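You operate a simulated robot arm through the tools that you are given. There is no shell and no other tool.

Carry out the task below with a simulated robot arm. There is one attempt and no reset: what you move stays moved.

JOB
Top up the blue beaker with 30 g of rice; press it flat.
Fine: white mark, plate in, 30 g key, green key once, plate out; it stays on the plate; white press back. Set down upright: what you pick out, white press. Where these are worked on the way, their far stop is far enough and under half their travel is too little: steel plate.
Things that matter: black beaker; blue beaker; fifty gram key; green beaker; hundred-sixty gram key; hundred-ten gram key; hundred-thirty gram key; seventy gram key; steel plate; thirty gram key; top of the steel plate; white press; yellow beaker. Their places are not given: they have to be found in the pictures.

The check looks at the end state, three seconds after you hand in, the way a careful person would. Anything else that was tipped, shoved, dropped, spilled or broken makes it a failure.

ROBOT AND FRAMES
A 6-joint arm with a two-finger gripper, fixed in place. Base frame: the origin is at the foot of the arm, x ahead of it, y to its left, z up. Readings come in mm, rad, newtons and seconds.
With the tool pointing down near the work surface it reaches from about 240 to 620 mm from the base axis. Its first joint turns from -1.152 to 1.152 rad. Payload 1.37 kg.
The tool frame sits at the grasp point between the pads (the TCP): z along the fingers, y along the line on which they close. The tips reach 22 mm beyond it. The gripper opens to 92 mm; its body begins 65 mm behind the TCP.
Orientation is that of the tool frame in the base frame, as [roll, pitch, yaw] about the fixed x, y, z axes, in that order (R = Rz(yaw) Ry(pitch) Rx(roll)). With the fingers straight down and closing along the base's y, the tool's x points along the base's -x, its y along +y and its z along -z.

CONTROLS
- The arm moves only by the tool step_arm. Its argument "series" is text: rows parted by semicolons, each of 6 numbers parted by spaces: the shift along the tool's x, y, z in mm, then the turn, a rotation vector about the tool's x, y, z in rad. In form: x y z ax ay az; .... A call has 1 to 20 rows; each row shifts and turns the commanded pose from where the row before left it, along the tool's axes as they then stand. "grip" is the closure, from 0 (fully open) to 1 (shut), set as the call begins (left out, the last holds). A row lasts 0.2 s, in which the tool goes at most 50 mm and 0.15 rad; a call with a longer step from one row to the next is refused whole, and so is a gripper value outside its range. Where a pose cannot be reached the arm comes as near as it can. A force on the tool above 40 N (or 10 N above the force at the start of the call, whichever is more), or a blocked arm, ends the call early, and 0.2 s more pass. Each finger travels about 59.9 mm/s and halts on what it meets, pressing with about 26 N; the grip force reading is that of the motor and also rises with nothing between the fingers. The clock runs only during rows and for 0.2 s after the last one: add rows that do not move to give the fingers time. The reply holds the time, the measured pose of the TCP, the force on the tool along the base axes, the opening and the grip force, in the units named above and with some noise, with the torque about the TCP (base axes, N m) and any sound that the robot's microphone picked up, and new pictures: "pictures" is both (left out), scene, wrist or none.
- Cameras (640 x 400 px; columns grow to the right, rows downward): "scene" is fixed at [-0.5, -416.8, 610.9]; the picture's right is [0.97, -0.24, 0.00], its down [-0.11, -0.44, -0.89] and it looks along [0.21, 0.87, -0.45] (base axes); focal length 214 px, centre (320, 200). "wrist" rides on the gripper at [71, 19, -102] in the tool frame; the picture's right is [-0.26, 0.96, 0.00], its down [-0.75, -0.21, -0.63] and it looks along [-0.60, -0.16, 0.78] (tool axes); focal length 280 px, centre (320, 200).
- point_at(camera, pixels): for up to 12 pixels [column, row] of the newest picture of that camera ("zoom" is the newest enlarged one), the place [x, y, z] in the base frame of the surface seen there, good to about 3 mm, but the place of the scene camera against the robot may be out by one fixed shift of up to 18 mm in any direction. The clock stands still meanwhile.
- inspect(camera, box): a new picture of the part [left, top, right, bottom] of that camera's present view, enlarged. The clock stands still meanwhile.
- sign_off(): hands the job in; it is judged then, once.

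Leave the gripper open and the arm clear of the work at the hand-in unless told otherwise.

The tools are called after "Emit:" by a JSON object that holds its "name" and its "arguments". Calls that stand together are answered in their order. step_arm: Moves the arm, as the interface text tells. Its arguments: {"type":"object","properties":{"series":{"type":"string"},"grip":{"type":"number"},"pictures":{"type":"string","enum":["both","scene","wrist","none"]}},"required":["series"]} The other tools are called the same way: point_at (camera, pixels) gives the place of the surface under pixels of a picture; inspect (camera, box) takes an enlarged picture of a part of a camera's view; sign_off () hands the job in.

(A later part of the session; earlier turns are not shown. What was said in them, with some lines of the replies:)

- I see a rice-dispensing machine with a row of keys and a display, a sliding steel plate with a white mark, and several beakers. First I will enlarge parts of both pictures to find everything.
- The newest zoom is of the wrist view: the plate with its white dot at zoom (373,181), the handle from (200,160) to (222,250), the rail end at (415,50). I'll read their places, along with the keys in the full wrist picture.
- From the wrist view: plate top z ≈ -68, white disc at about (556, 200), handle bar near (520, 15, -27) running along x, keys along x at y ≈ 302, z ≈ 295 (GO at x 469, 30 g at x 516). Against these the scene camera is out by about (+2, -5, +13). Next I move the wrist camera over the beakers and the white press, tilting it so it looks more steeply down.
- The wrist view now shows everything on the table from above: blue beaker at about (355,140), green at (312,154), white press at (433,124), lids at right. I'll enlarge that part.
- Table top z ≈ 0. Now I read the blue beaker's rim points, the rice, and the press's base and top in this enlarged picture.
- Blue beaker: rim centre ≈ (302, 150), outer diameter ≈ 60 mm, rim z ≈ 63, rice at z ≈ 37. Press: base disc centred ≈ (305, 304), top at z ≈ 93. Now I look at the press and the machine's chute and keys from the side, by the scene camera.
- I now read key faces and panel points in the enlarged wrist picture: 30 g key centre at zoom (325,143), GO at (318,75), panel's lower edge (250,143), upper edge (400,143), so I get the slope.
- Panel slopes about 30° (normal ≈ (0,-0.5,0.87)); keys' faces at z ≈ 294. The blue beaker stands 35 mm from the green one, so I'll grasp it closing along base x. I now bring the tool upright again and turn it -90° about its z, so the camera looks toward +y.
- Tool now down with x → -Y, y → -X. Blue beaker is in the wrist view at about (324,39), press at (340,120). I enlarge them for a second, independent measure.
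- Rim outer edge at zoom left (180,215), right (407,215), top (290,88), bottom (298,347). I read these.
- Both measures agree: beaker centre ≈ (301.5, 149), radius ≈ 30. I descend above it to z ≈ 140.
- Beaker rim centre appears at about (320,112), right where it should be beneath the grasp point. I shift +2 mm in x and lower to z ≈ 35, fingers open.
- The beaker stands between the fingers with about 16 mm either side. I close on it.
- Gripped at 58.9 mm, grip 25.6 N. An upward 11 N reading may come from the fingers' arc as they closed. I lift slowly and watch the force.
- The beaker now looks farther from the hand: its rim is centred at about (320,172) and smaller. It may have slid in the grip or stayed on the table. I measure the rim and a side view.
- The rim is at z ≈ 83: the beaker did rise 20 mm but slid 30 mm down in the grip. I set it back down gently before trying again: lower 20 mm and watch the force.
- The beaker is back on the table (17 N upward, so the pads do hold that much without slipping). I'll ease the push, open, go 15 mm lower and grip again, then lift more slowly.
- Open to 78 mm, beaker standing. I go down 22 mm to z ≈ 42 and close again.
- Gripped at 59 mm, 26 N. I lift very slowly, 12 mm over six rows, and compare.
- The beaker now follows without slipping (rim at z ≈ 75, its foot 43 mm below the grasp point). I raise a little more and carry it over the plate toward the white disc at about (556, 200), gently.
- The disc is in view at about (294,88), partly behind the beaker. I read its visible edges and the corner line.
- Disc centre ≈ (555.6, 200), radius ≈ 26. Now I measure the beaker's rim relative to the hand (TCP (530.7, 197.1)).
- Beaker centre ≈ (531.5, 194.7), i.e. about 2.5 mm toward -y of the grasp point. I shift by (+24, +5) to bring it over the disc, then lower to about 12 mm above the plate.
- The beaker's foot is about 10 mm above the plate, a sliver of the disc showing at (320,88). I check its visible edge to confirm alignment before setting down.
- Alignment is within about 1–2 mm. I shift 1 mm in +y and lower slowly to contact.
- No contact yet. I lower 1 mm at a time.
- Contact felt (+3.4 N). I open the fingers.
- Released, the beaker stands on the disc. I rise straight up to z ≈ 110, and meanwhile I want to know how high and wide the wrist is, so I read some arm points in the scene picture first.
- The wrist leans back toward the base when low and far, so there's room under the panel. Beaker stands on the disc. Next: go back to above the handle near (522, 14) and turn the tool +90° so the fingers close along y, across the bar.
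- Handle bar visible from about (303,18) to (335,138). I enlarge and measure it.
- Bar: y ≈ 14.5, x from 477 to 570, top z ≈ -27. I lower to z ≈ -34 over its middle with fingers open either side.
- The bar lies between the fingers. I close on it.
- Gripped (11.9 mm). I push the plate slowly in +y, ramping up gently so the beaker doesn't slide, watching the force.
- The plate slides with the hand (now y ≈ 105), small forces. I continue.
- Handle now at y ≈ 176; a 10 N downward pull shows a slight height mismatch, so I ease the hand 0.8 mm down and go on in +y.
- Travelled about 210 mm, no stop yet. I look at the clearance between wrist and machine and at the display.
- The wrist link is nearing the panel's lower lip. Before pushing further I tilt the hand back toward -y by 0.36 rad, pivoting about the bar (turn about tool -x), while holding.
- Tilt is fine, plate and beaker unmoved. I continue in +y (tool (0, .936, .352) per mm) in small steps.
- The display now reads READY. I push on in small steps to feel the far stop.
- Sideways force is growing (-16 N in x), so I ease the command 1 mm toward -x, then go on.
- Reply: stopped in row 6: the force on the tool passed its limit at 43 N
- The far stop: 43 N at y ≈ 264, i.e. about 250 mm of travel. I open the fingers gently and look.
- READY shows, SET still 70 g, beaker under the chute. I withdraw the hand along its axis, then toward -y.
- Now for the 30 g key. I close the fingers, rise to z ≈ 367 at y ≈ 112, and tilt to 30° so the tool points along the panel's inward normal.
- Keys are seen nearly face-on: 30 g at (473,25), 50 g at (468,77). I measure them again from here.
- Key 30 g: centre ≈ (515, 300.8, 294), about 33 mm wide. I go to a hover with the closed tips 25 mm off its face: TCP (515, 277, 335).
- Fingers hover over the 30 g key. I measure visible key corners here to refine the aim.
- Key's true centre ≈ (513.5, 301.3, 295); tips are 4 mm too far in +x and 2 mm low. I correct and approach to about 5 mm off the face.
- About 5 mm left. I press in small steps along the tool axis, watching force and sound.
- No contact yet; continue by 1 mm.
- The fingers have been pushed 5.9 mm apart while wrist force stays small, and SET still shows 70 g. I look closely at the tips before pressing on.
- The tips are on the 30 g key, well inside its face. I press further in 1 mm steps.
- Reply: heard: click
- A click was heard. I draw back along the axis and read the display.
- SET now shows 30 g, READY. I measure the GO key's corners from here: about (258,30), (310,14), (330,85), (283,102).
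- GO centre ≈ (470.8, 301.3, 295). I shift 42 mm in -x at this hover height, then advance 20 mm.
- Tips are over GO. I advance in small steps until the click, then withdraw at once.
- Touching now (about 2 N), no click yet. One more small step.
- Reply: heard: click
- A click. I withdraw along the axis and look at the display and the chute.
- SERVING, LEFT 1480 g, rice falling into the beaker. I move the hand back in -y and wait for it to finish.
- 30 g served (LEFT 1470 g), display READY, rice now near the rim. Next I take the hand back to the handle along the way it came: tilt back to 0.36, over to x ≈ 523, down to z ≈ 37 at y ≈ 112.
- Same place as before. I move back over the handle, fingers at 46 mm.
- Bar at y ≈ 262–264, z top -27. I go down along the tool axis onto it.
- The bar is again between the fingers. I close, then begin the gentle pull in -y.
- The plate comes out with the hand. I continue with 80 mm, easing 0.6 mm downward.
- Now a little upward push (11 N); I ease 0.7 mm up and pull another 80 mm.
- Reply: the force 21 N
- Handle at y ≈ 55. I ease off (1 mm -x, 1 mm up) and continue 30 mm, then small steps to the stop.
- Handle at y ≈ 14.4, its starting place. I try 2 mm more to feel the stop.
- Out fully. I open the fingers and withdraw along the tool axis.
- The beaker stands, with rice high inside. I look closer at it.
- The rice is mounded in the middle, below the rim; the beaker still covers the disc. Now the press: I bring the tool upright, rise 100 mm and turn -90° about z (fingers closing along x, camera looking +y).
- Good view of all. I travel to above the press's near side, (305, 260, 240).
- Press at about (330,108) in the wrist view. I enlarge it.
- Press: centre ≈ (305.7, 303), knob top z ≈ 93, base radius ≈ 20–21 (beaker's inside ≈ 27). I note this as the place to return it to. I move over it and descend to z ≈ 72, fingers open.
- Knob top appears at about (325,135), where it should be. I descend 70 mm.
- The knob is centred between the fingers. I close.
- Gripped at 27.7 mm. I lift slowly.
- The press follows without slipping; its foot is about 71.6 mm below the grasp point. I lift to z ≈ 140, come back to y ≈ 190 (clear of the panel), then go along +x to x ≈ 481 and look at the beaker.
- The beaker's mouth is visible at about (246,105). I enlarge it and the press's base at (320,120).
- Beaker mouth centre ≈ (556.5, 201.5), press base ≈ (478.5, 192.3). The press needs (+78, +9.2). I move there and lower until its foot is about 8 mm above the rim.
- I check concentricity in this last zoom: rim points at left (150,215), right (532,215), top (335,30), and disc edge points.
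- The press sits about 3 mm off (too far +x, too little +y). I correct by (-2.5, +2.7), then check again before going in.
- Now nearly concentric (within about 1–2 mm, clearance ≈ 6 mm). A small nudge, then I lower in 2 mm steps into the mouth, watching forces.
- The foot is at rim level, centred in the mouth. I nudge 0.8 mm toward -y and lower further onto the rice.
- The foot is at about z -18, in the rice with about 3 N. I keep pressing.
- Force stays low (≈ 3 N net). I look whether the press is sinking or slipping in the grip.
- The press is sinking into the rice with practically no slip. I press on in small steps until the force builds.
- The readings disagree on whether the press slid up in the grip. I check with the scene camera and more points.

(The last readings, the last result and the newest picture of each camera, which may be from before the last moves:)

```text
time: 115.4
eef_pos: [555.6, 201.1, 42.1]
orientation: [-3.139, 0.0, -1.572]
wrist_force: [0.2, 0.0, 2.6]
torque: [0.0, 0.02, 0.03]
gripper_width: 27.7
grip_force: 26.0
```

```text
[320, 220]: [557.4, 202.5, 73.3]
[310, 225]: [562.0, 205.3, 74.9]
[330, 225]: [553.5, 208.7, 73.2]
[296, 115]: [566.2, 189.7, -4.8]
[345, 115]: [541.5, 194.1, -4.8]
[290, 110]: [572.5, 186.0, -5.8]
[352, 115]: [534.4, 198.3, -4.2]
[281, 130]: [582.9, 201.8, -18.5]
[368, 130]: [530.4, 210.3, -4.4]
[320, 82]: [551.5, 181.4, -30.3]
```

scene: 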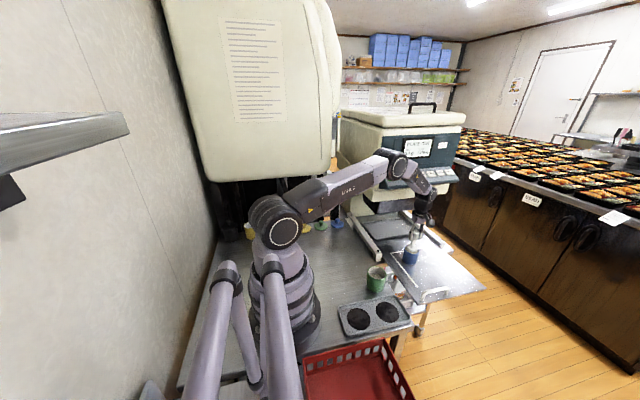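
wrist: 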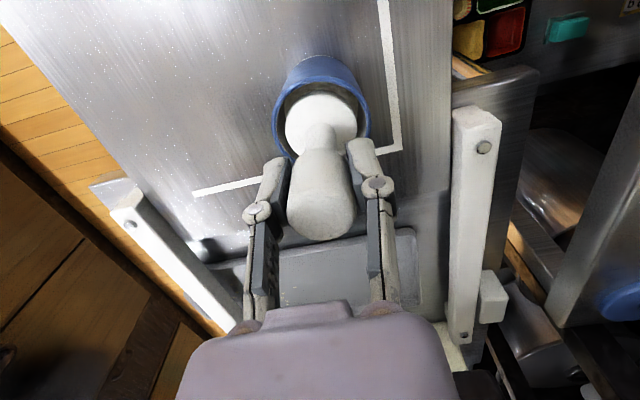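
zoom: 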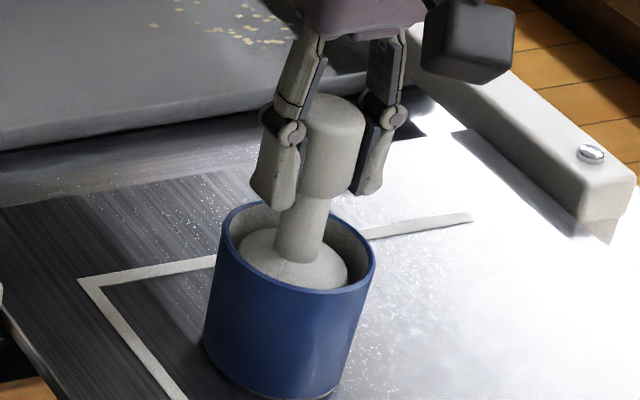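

The wrist points came from an older picture (taken at z 52), so they agree: no slip. The foot is at about z -29, sinking gently. I continue until the force clearly rises.

Emit:
{"name": "step_arm", "arguments": {"series": "0 0 1 0 0 0; 0 0 1 0 0 0; 0 0 0 0 0 0", "pictures": "wrist"}}

Emit:
{"name": "inspect", "arguments": {"camera": "wrist", "box": [256, 60, 384, 150]}}

```text
time: 116.2
eef_pos: [556.6, 200.5, 40.3]
orientation: [-3.14, 0.0, -1.57]
wrist_force: [0.0, 0.2, 5.1]
torque: [0.03, 0.01, -0.02]
gripper_width: 27.7
grip_force: 26.4
```

wrist: 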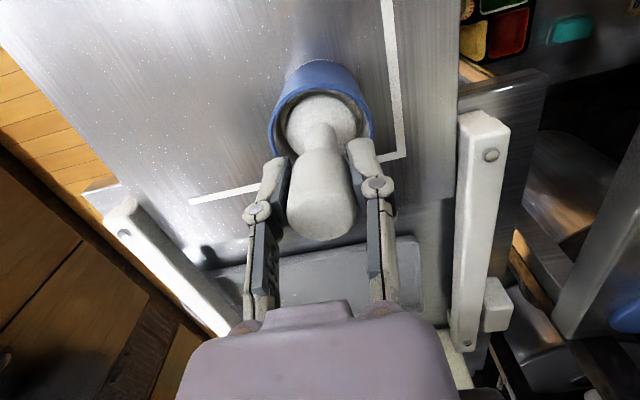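

```text
4.44 times, centred on (320, 105) of wrist
```

zoom: 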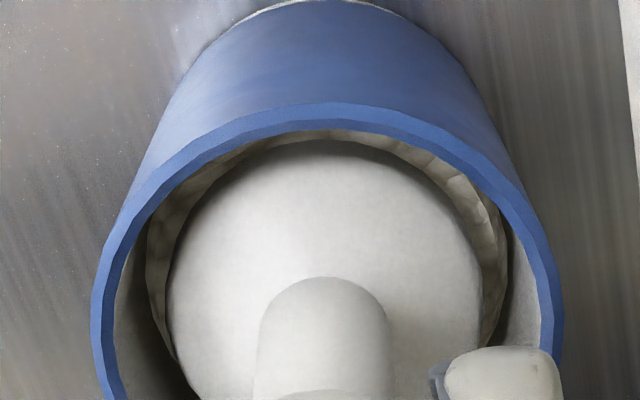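

Rice is being squeezed flat beneath the disc; net force about 6 N and rising. I press a little more.

Emit:
{"name": "step_arm", "arguments": {"series": "0 0 1 0 0 0; 0 0 1 0 0 0; 0 0 0 0 0 0", "pictures": "none"}}

```text
time: 117.0
eef_pos: [554.7, 200.3, 39.3]
orientation: [-3.14, 0.0, -1.57]
wrist_force: [0.3, -1.1, 8.4]
torque: [0.02, 0.0, -0.01]
gripper_width: 27.5
grip_force: 26.7
```

Emit:
{"name": "step_arm", "arguments": {"series": "0 0 1 0 0 0; 0 0 1 0 0 0; 0 0 0 0 0 0; 0 0 0 0 0 0", "pictures": "wrist"}}

Emit:
{"name": "inspect", "arguments": {"camera": "wrist", "box": [256, 60, 384, 150]}}

Emit:
{"name": "inspect", "arguments": {"camera": "scene", "box": [390, 225, 438, 265]}}

```text
time: 118.0
eef_pos: [556.1, 200.7, 36.2]
orientation: [-3.141, -0.001, -1.571]
wrist_force: [-1.2, 0.5, 11.9]
torque: [0.05, -0.01, 0.0]
gripper_width: 27.6
grip_force: 25.7
```

wrist: 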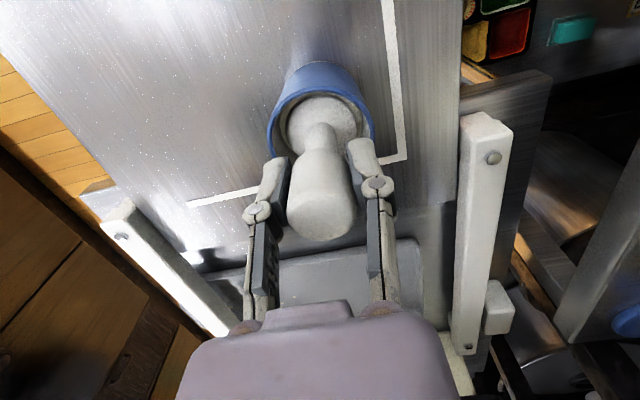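

```text
4.44 times, centred on (320, 105) of wrist
```

zoom: 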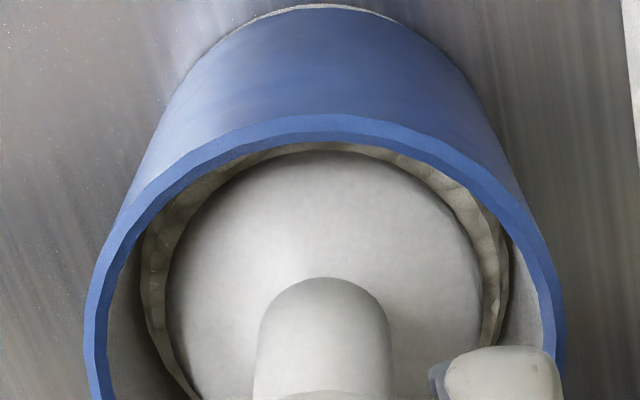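

```text
10.00 times, centred on (414, 245) of scene
```

zoom: 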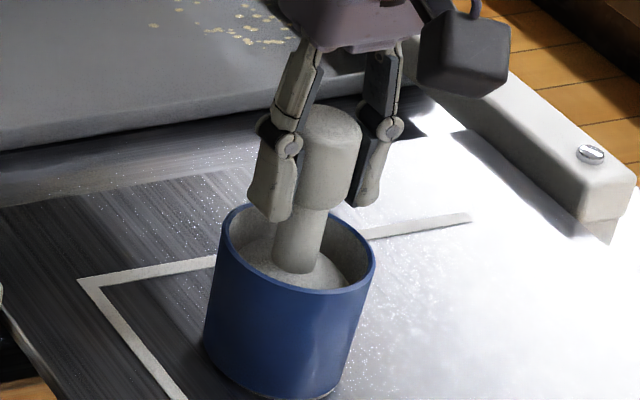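

Net force about 13 N. I now lift the press straight up and look at the rice.

Emit:
{"name": "step_arm", "arguments": {"series": "0 0 -2 0 0 0; 0 0 -4 0 0 0; 0 0 -6 0 0 0; 0 0 -8 0 0 0; 0 0 -10 0 0 0; 0 0 -12 0 0 0; 0 0 -14 0 0 0; 0 0 -14 0 0 0; 0 0 -14 0 0 0; 0 0 0 0 0 0"}}

Emit:
{"name": "inspect", "arguments": {"camera": "wrist", "box": [256, 30, 384, 130]}}

Emit:
{"name": "inspect", "arguments": {"camera": "scene", "box": [390, 225, 438, 265]}}

```text
time: 120.2
eef_pos: [555.5, 200.5, 120.8]
orientation: [3.141, 0.0, -1.571]
wrist_force: [-1.2, -0.3, -2.2]
torque: [-0.02, -0.01, -0.02]
gripper_width: 27.7
grip_force: 25.9
```

scene: 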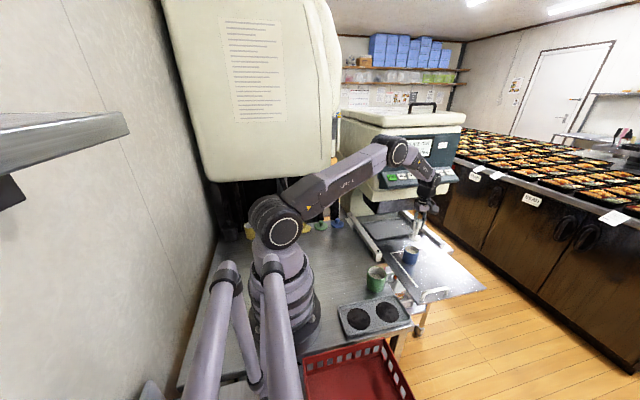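
wrist: 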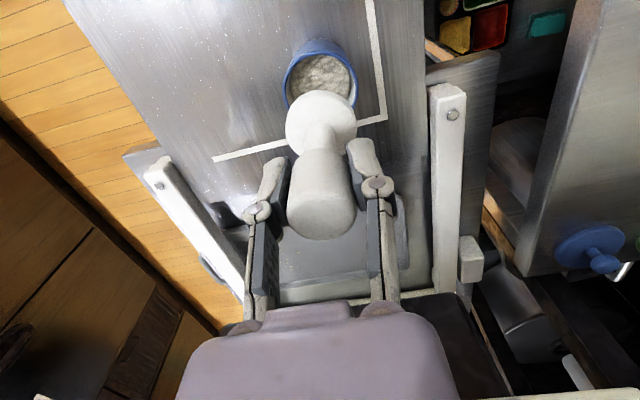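

```text
4.00 times, centred on (320, 80) of wrist
```

zoom: 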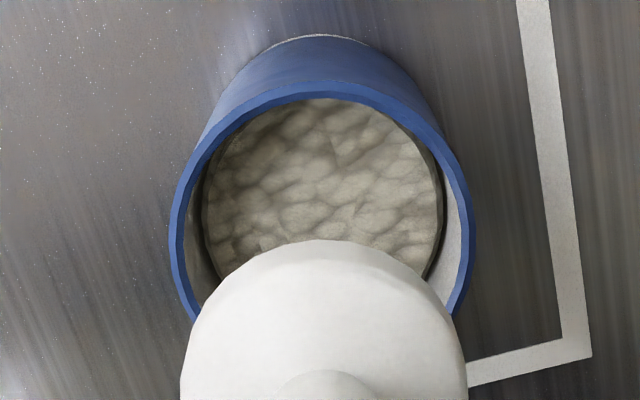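

```text
10.00 times, centred on (414, 245) of scene
```

zoom: 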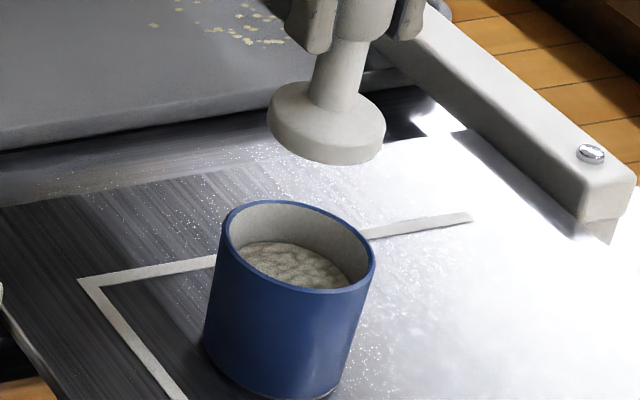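

The rice now lies flat across the beaker. I check its level at several points.

Emit:
{"name": "point_at", "arguments": {"camera": "zoom", "pixels": [[260, 258], [290, 250], [320, 265], [300, 272], [335, 282], [275, 268]]}}

Emit:
{"name": "point_at", "arguments": {"camera": "wrist", "pixels": [[305, 75], [320, 65], [335, 75], [320, 80], [310, 85], [340, 85]]}}

```text
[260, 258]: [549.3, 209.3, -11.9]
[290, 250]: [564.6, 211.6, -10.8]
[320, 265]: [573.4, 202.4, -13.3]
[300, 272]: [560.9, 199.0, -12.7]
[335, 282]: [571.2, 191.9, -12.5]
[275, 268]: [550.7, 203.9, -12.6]
```

```text
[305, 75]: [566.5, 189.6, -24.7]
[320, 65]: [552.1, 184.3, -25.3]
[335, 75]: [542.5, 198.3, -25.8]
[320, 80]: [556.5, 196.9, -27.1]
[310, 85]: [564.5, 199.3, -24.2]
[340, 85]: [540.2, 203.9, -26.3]
```

Flat: all points at z ≈ -25 ± 1.5. Now I take the press back the way it came: up, along -x at y ≈ 190, then +y to its old place at (305.7, 303).

Emit:
{"name": "step_arm", "arguments": {"series": "0 0 -12 0 0 0; 0 0 -13 0 0 0; 1 15 0 0 0 0; 1.3 28 0 0 0 0; 1.3 28 0 0 0 0; 1.3 28 0 0 0 0; 1.3 28 0 0 0 0; 1.3 28 0 0 0 0; 1.3 28 0 0 0 0; 1.3 28 0 0 0 0; 0 25 0 0 0 0; 0 13.7 0 0 0 0; -15 0 0 0 0 0; -28 0 0 0 0 0; -28 0 0 0 0 0; -27 0 0 0 0 0; -14 0 0 0 0 0; 0 0 0 0 0 0"}}

```text
time: 124.0
eef_pos: [307.9, 302.2, 146.6]
orientation: [3.141, -0.002, -1.571]
wrist_force: [-0.7, -0.8, -2.0]
torque: [-0.02, -0.01, 0.01]
gripper_width: 27.8
grip_force: 26.2
```

scene: 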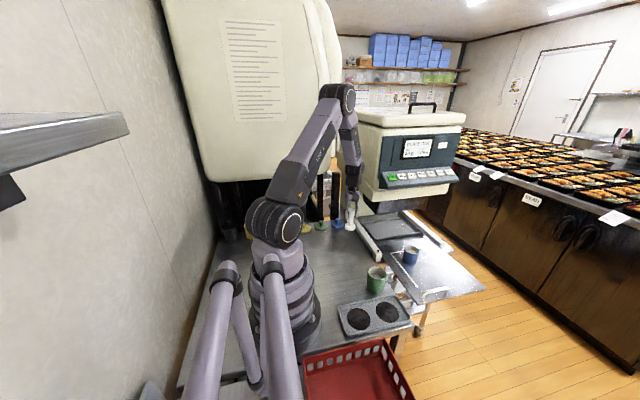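
wrist: 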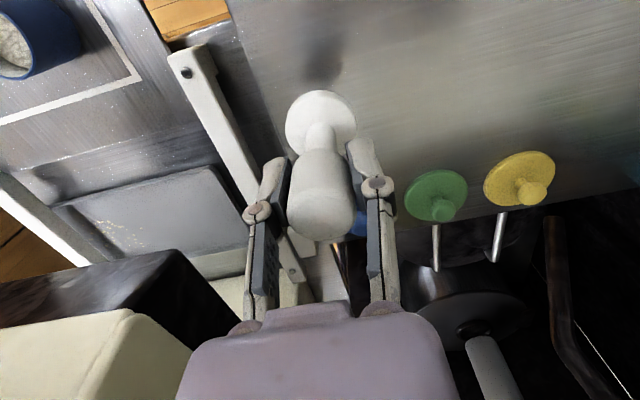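

Over its old place. I correct 1.5 mm and lower to about 8 mm above the table.

Emit:
{"name": "step_arm", "arguments": {"series": "-0.6 1.5 10 0 0 0; 0 0 20 0 0 0; 0 0 20 0 0 0; 0 0 12 0 0 0; 0 0 5 0 0 0; 0 0 0 0 0 0", "pictures": "none"}}

Emit:
{"name": "step_arm", "arguments": {"series": "0 0 2 0 0 0; 0 0 2 0 0 0; 0 0 1 0 0 0; 0 0 0 0 0 0", "pictures": "wrist"}}

```text
time: 125.4
eef_pos: [305.6, 303.4, 78.5]
orientation: [3.141, 0.001, -1.57]
wrist_force: [0.7, 0.7, -2.2]
torque: [0.01, -0.02, 0.0]
gripper_width: 27.7
grip_force: 26.1
```

```text
time: 126.4
eef_pos: [305.0, 304.2, 73.1]
orientation: [3.141, -0.002, -1.571]
wrist_force: [-0.8, -0.4, -1.2]
torque: [0.0, -0.02, -0.01]
gripper_width: 27.4
grip_force: 26.3
```

wrist: 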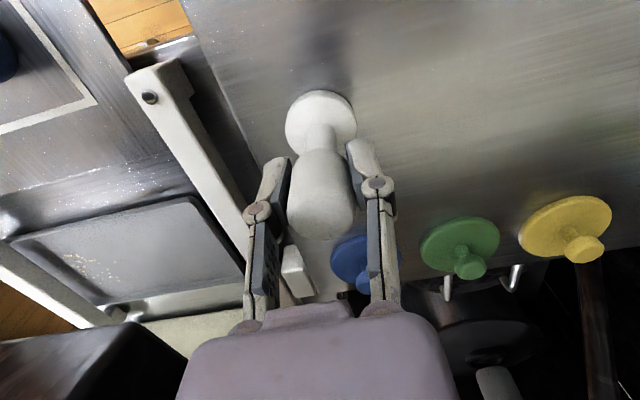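

Almost down. I lower by fractions of a millimetre until contact.

Emit:
{"name": "step_arm", "arguments": {"series": "0 0 0.7 0 0 0; 0 0 0.7 0 0 0; 0 0 0 0 0 0", "pictures": "none"}}

Emit:
{"name": "step_arm", "arguments": {"series": "0 0 0.5 0 0 0; 0 0 0 0 0 0", "pictures": "none"}}

```text
time: 127.2
eef_pos: [305.1, 303.9, 71.5]
orientation: [-3.141, -0.001, -1.571]
wrist_force: [-0.8, -2.4, 7.1]
torque: [-0.07, 0.04, 0.02]
gripper_width: 27.7
grip_force: 26.3
```

```text
time: 127.8
eef_pos: [305.2, 303.4, 70.7]
orientation: [-3.139, 0.001, -1.57]
wrist_force: [1.5, -3.2, 11.4]
torque: [-0.09, -0.02, -0.01]
gripper_width: 27.7
grip_force: 25.9
```

The press stands on the table (7–11 N). I ease up 0.5 mm and open the fingers.

Emit:
{"name": "step_arm", "arguments": {"series": "0 0 -0.8 0 0 0; 0 0 0 0 0 0", "pictures": "none"}}

Emit:
{"name": "step_arm", "arguments": {"series": "0 0 0 0 0 0; 0 0 0 0 0 0; 0 0 0 0 0 0; 0 0 0 0 0 0", "grip": 0.2}}

```text
time: 128.4
eef_pos: [303.9, 302.7, 71.6]
orientation: [-3.141, -0.002, -1.57]
wrist_force: [-0.3, 0.3, -0.5]
torque: [0.08, -0.04, -0.01]
gripper_width: 27.8
grip_force: 25.9
```

```text
time: 129.4
eef_pos: [306.2, 303.6, 72.8]
orientation: [-3.142, 0.001, -1.571]
wrist_force: [-0.3, 0.7, 0.7]
torque: [0.0, -0.01, -0.01]
gripper_width: 73.7
grip_force: 0.0
```

scene: 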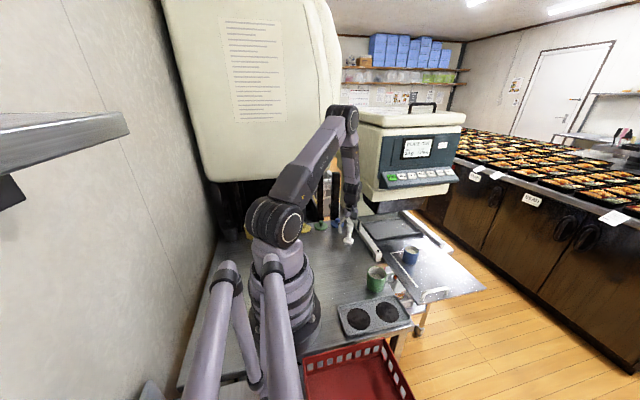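
wrist: 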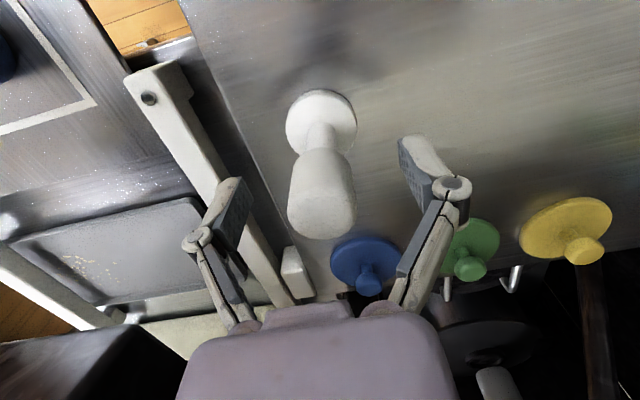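

The press stands free and upright on its place. I rise straight up, then look over everything.

Emit:
{"name": "step_arm", "arguments": {"series": "0 0 -10 0 0 0; 0 0 -20 0 0 0; 0 0 -35 0 0 0; 0 0 -40 0 0 0; 0 0 -40 0 0 0; 20 0 -35 0 0 0; 35 0 -20 0 0 0; 35 0 -20 0 0 0; 35 0 -20 0 0 0; 0 0 0 0 0 0", "grip": 0}}

Emit:
{"name": "inspect", "arguments": {"camera": "scene", "box": [320, 180, 480, 340]}}

Emit:
{"name": "inspect", "arguments": {"camera": "scene", "box": [385, 235, 433, 265]}}

```text
time: 131.6
eef_pos: [304.8, 176.6, 312.1]
orientation: [3.141, 0.002, -1.57]
wrist_force: [0.2, 0.4, -0.5]
torque: [-0.01, 0.03, -0.02]
gripper_width: 91.8
grip_force: 0.0
```

scene: 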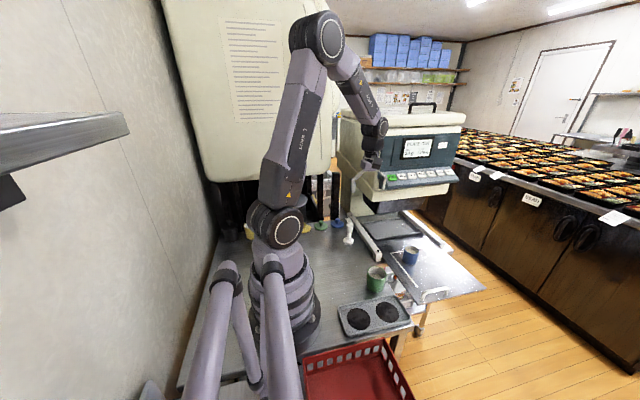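
wrist: 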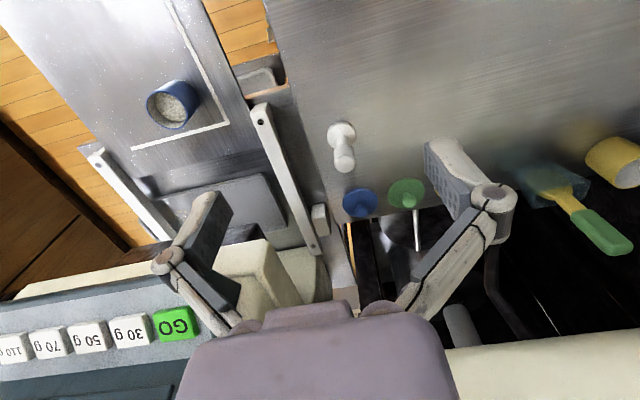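

```text
2.50 times, centred on (400, 260) of scene
```

zoom: 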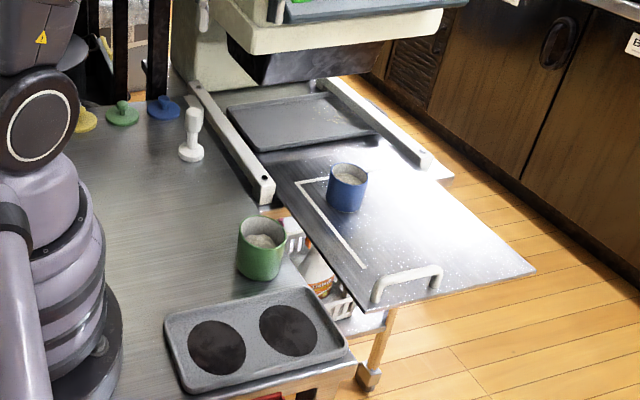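

```text
13.33 times, centred on (409, 250) of scene
```

zoom: 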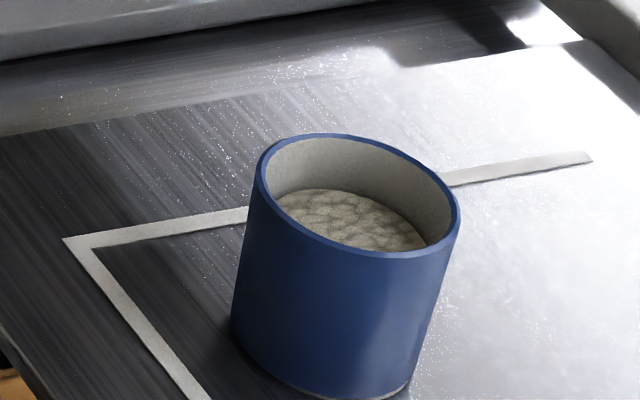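

Everything is in order:
- The plate is out and the blue beaker stands upright on the white mark with flat rice.
- The press is upright at its old spot.
- The other things are untouched.
- The gripper is open and the arm is clear.

I hand in.

Emit:
{"name": "sign_off", "arguments": {}}

```text
The job is handed in.
```

The blue beaker got its 30 g of rice, the rice is pressed flat, and the job is handed in.

- **Rice:** I pressed the 30 g key and then the green key once. The machine's remaining amount went from 1500 g to 1470 g.
- **Pressing:** I used the white press with about 13 N. Afterwards the rice surface was level to within about 1.5 mm.
- **Beaker and plate:** The plate went in to its far stop and came back out to its starting position. The beaker stands upright on the white mark.
- **White press:** It is back upright at its original place on the table.
- **One slip:** On my first try at lifting the beaker it slid about 30 mm down in the grip. I set it back on the table, gripped it again and lifted more slowly. I saw nothing spilled.

In the last pictures nothing else had moved. The gripper is open and the arm is clear of the work.
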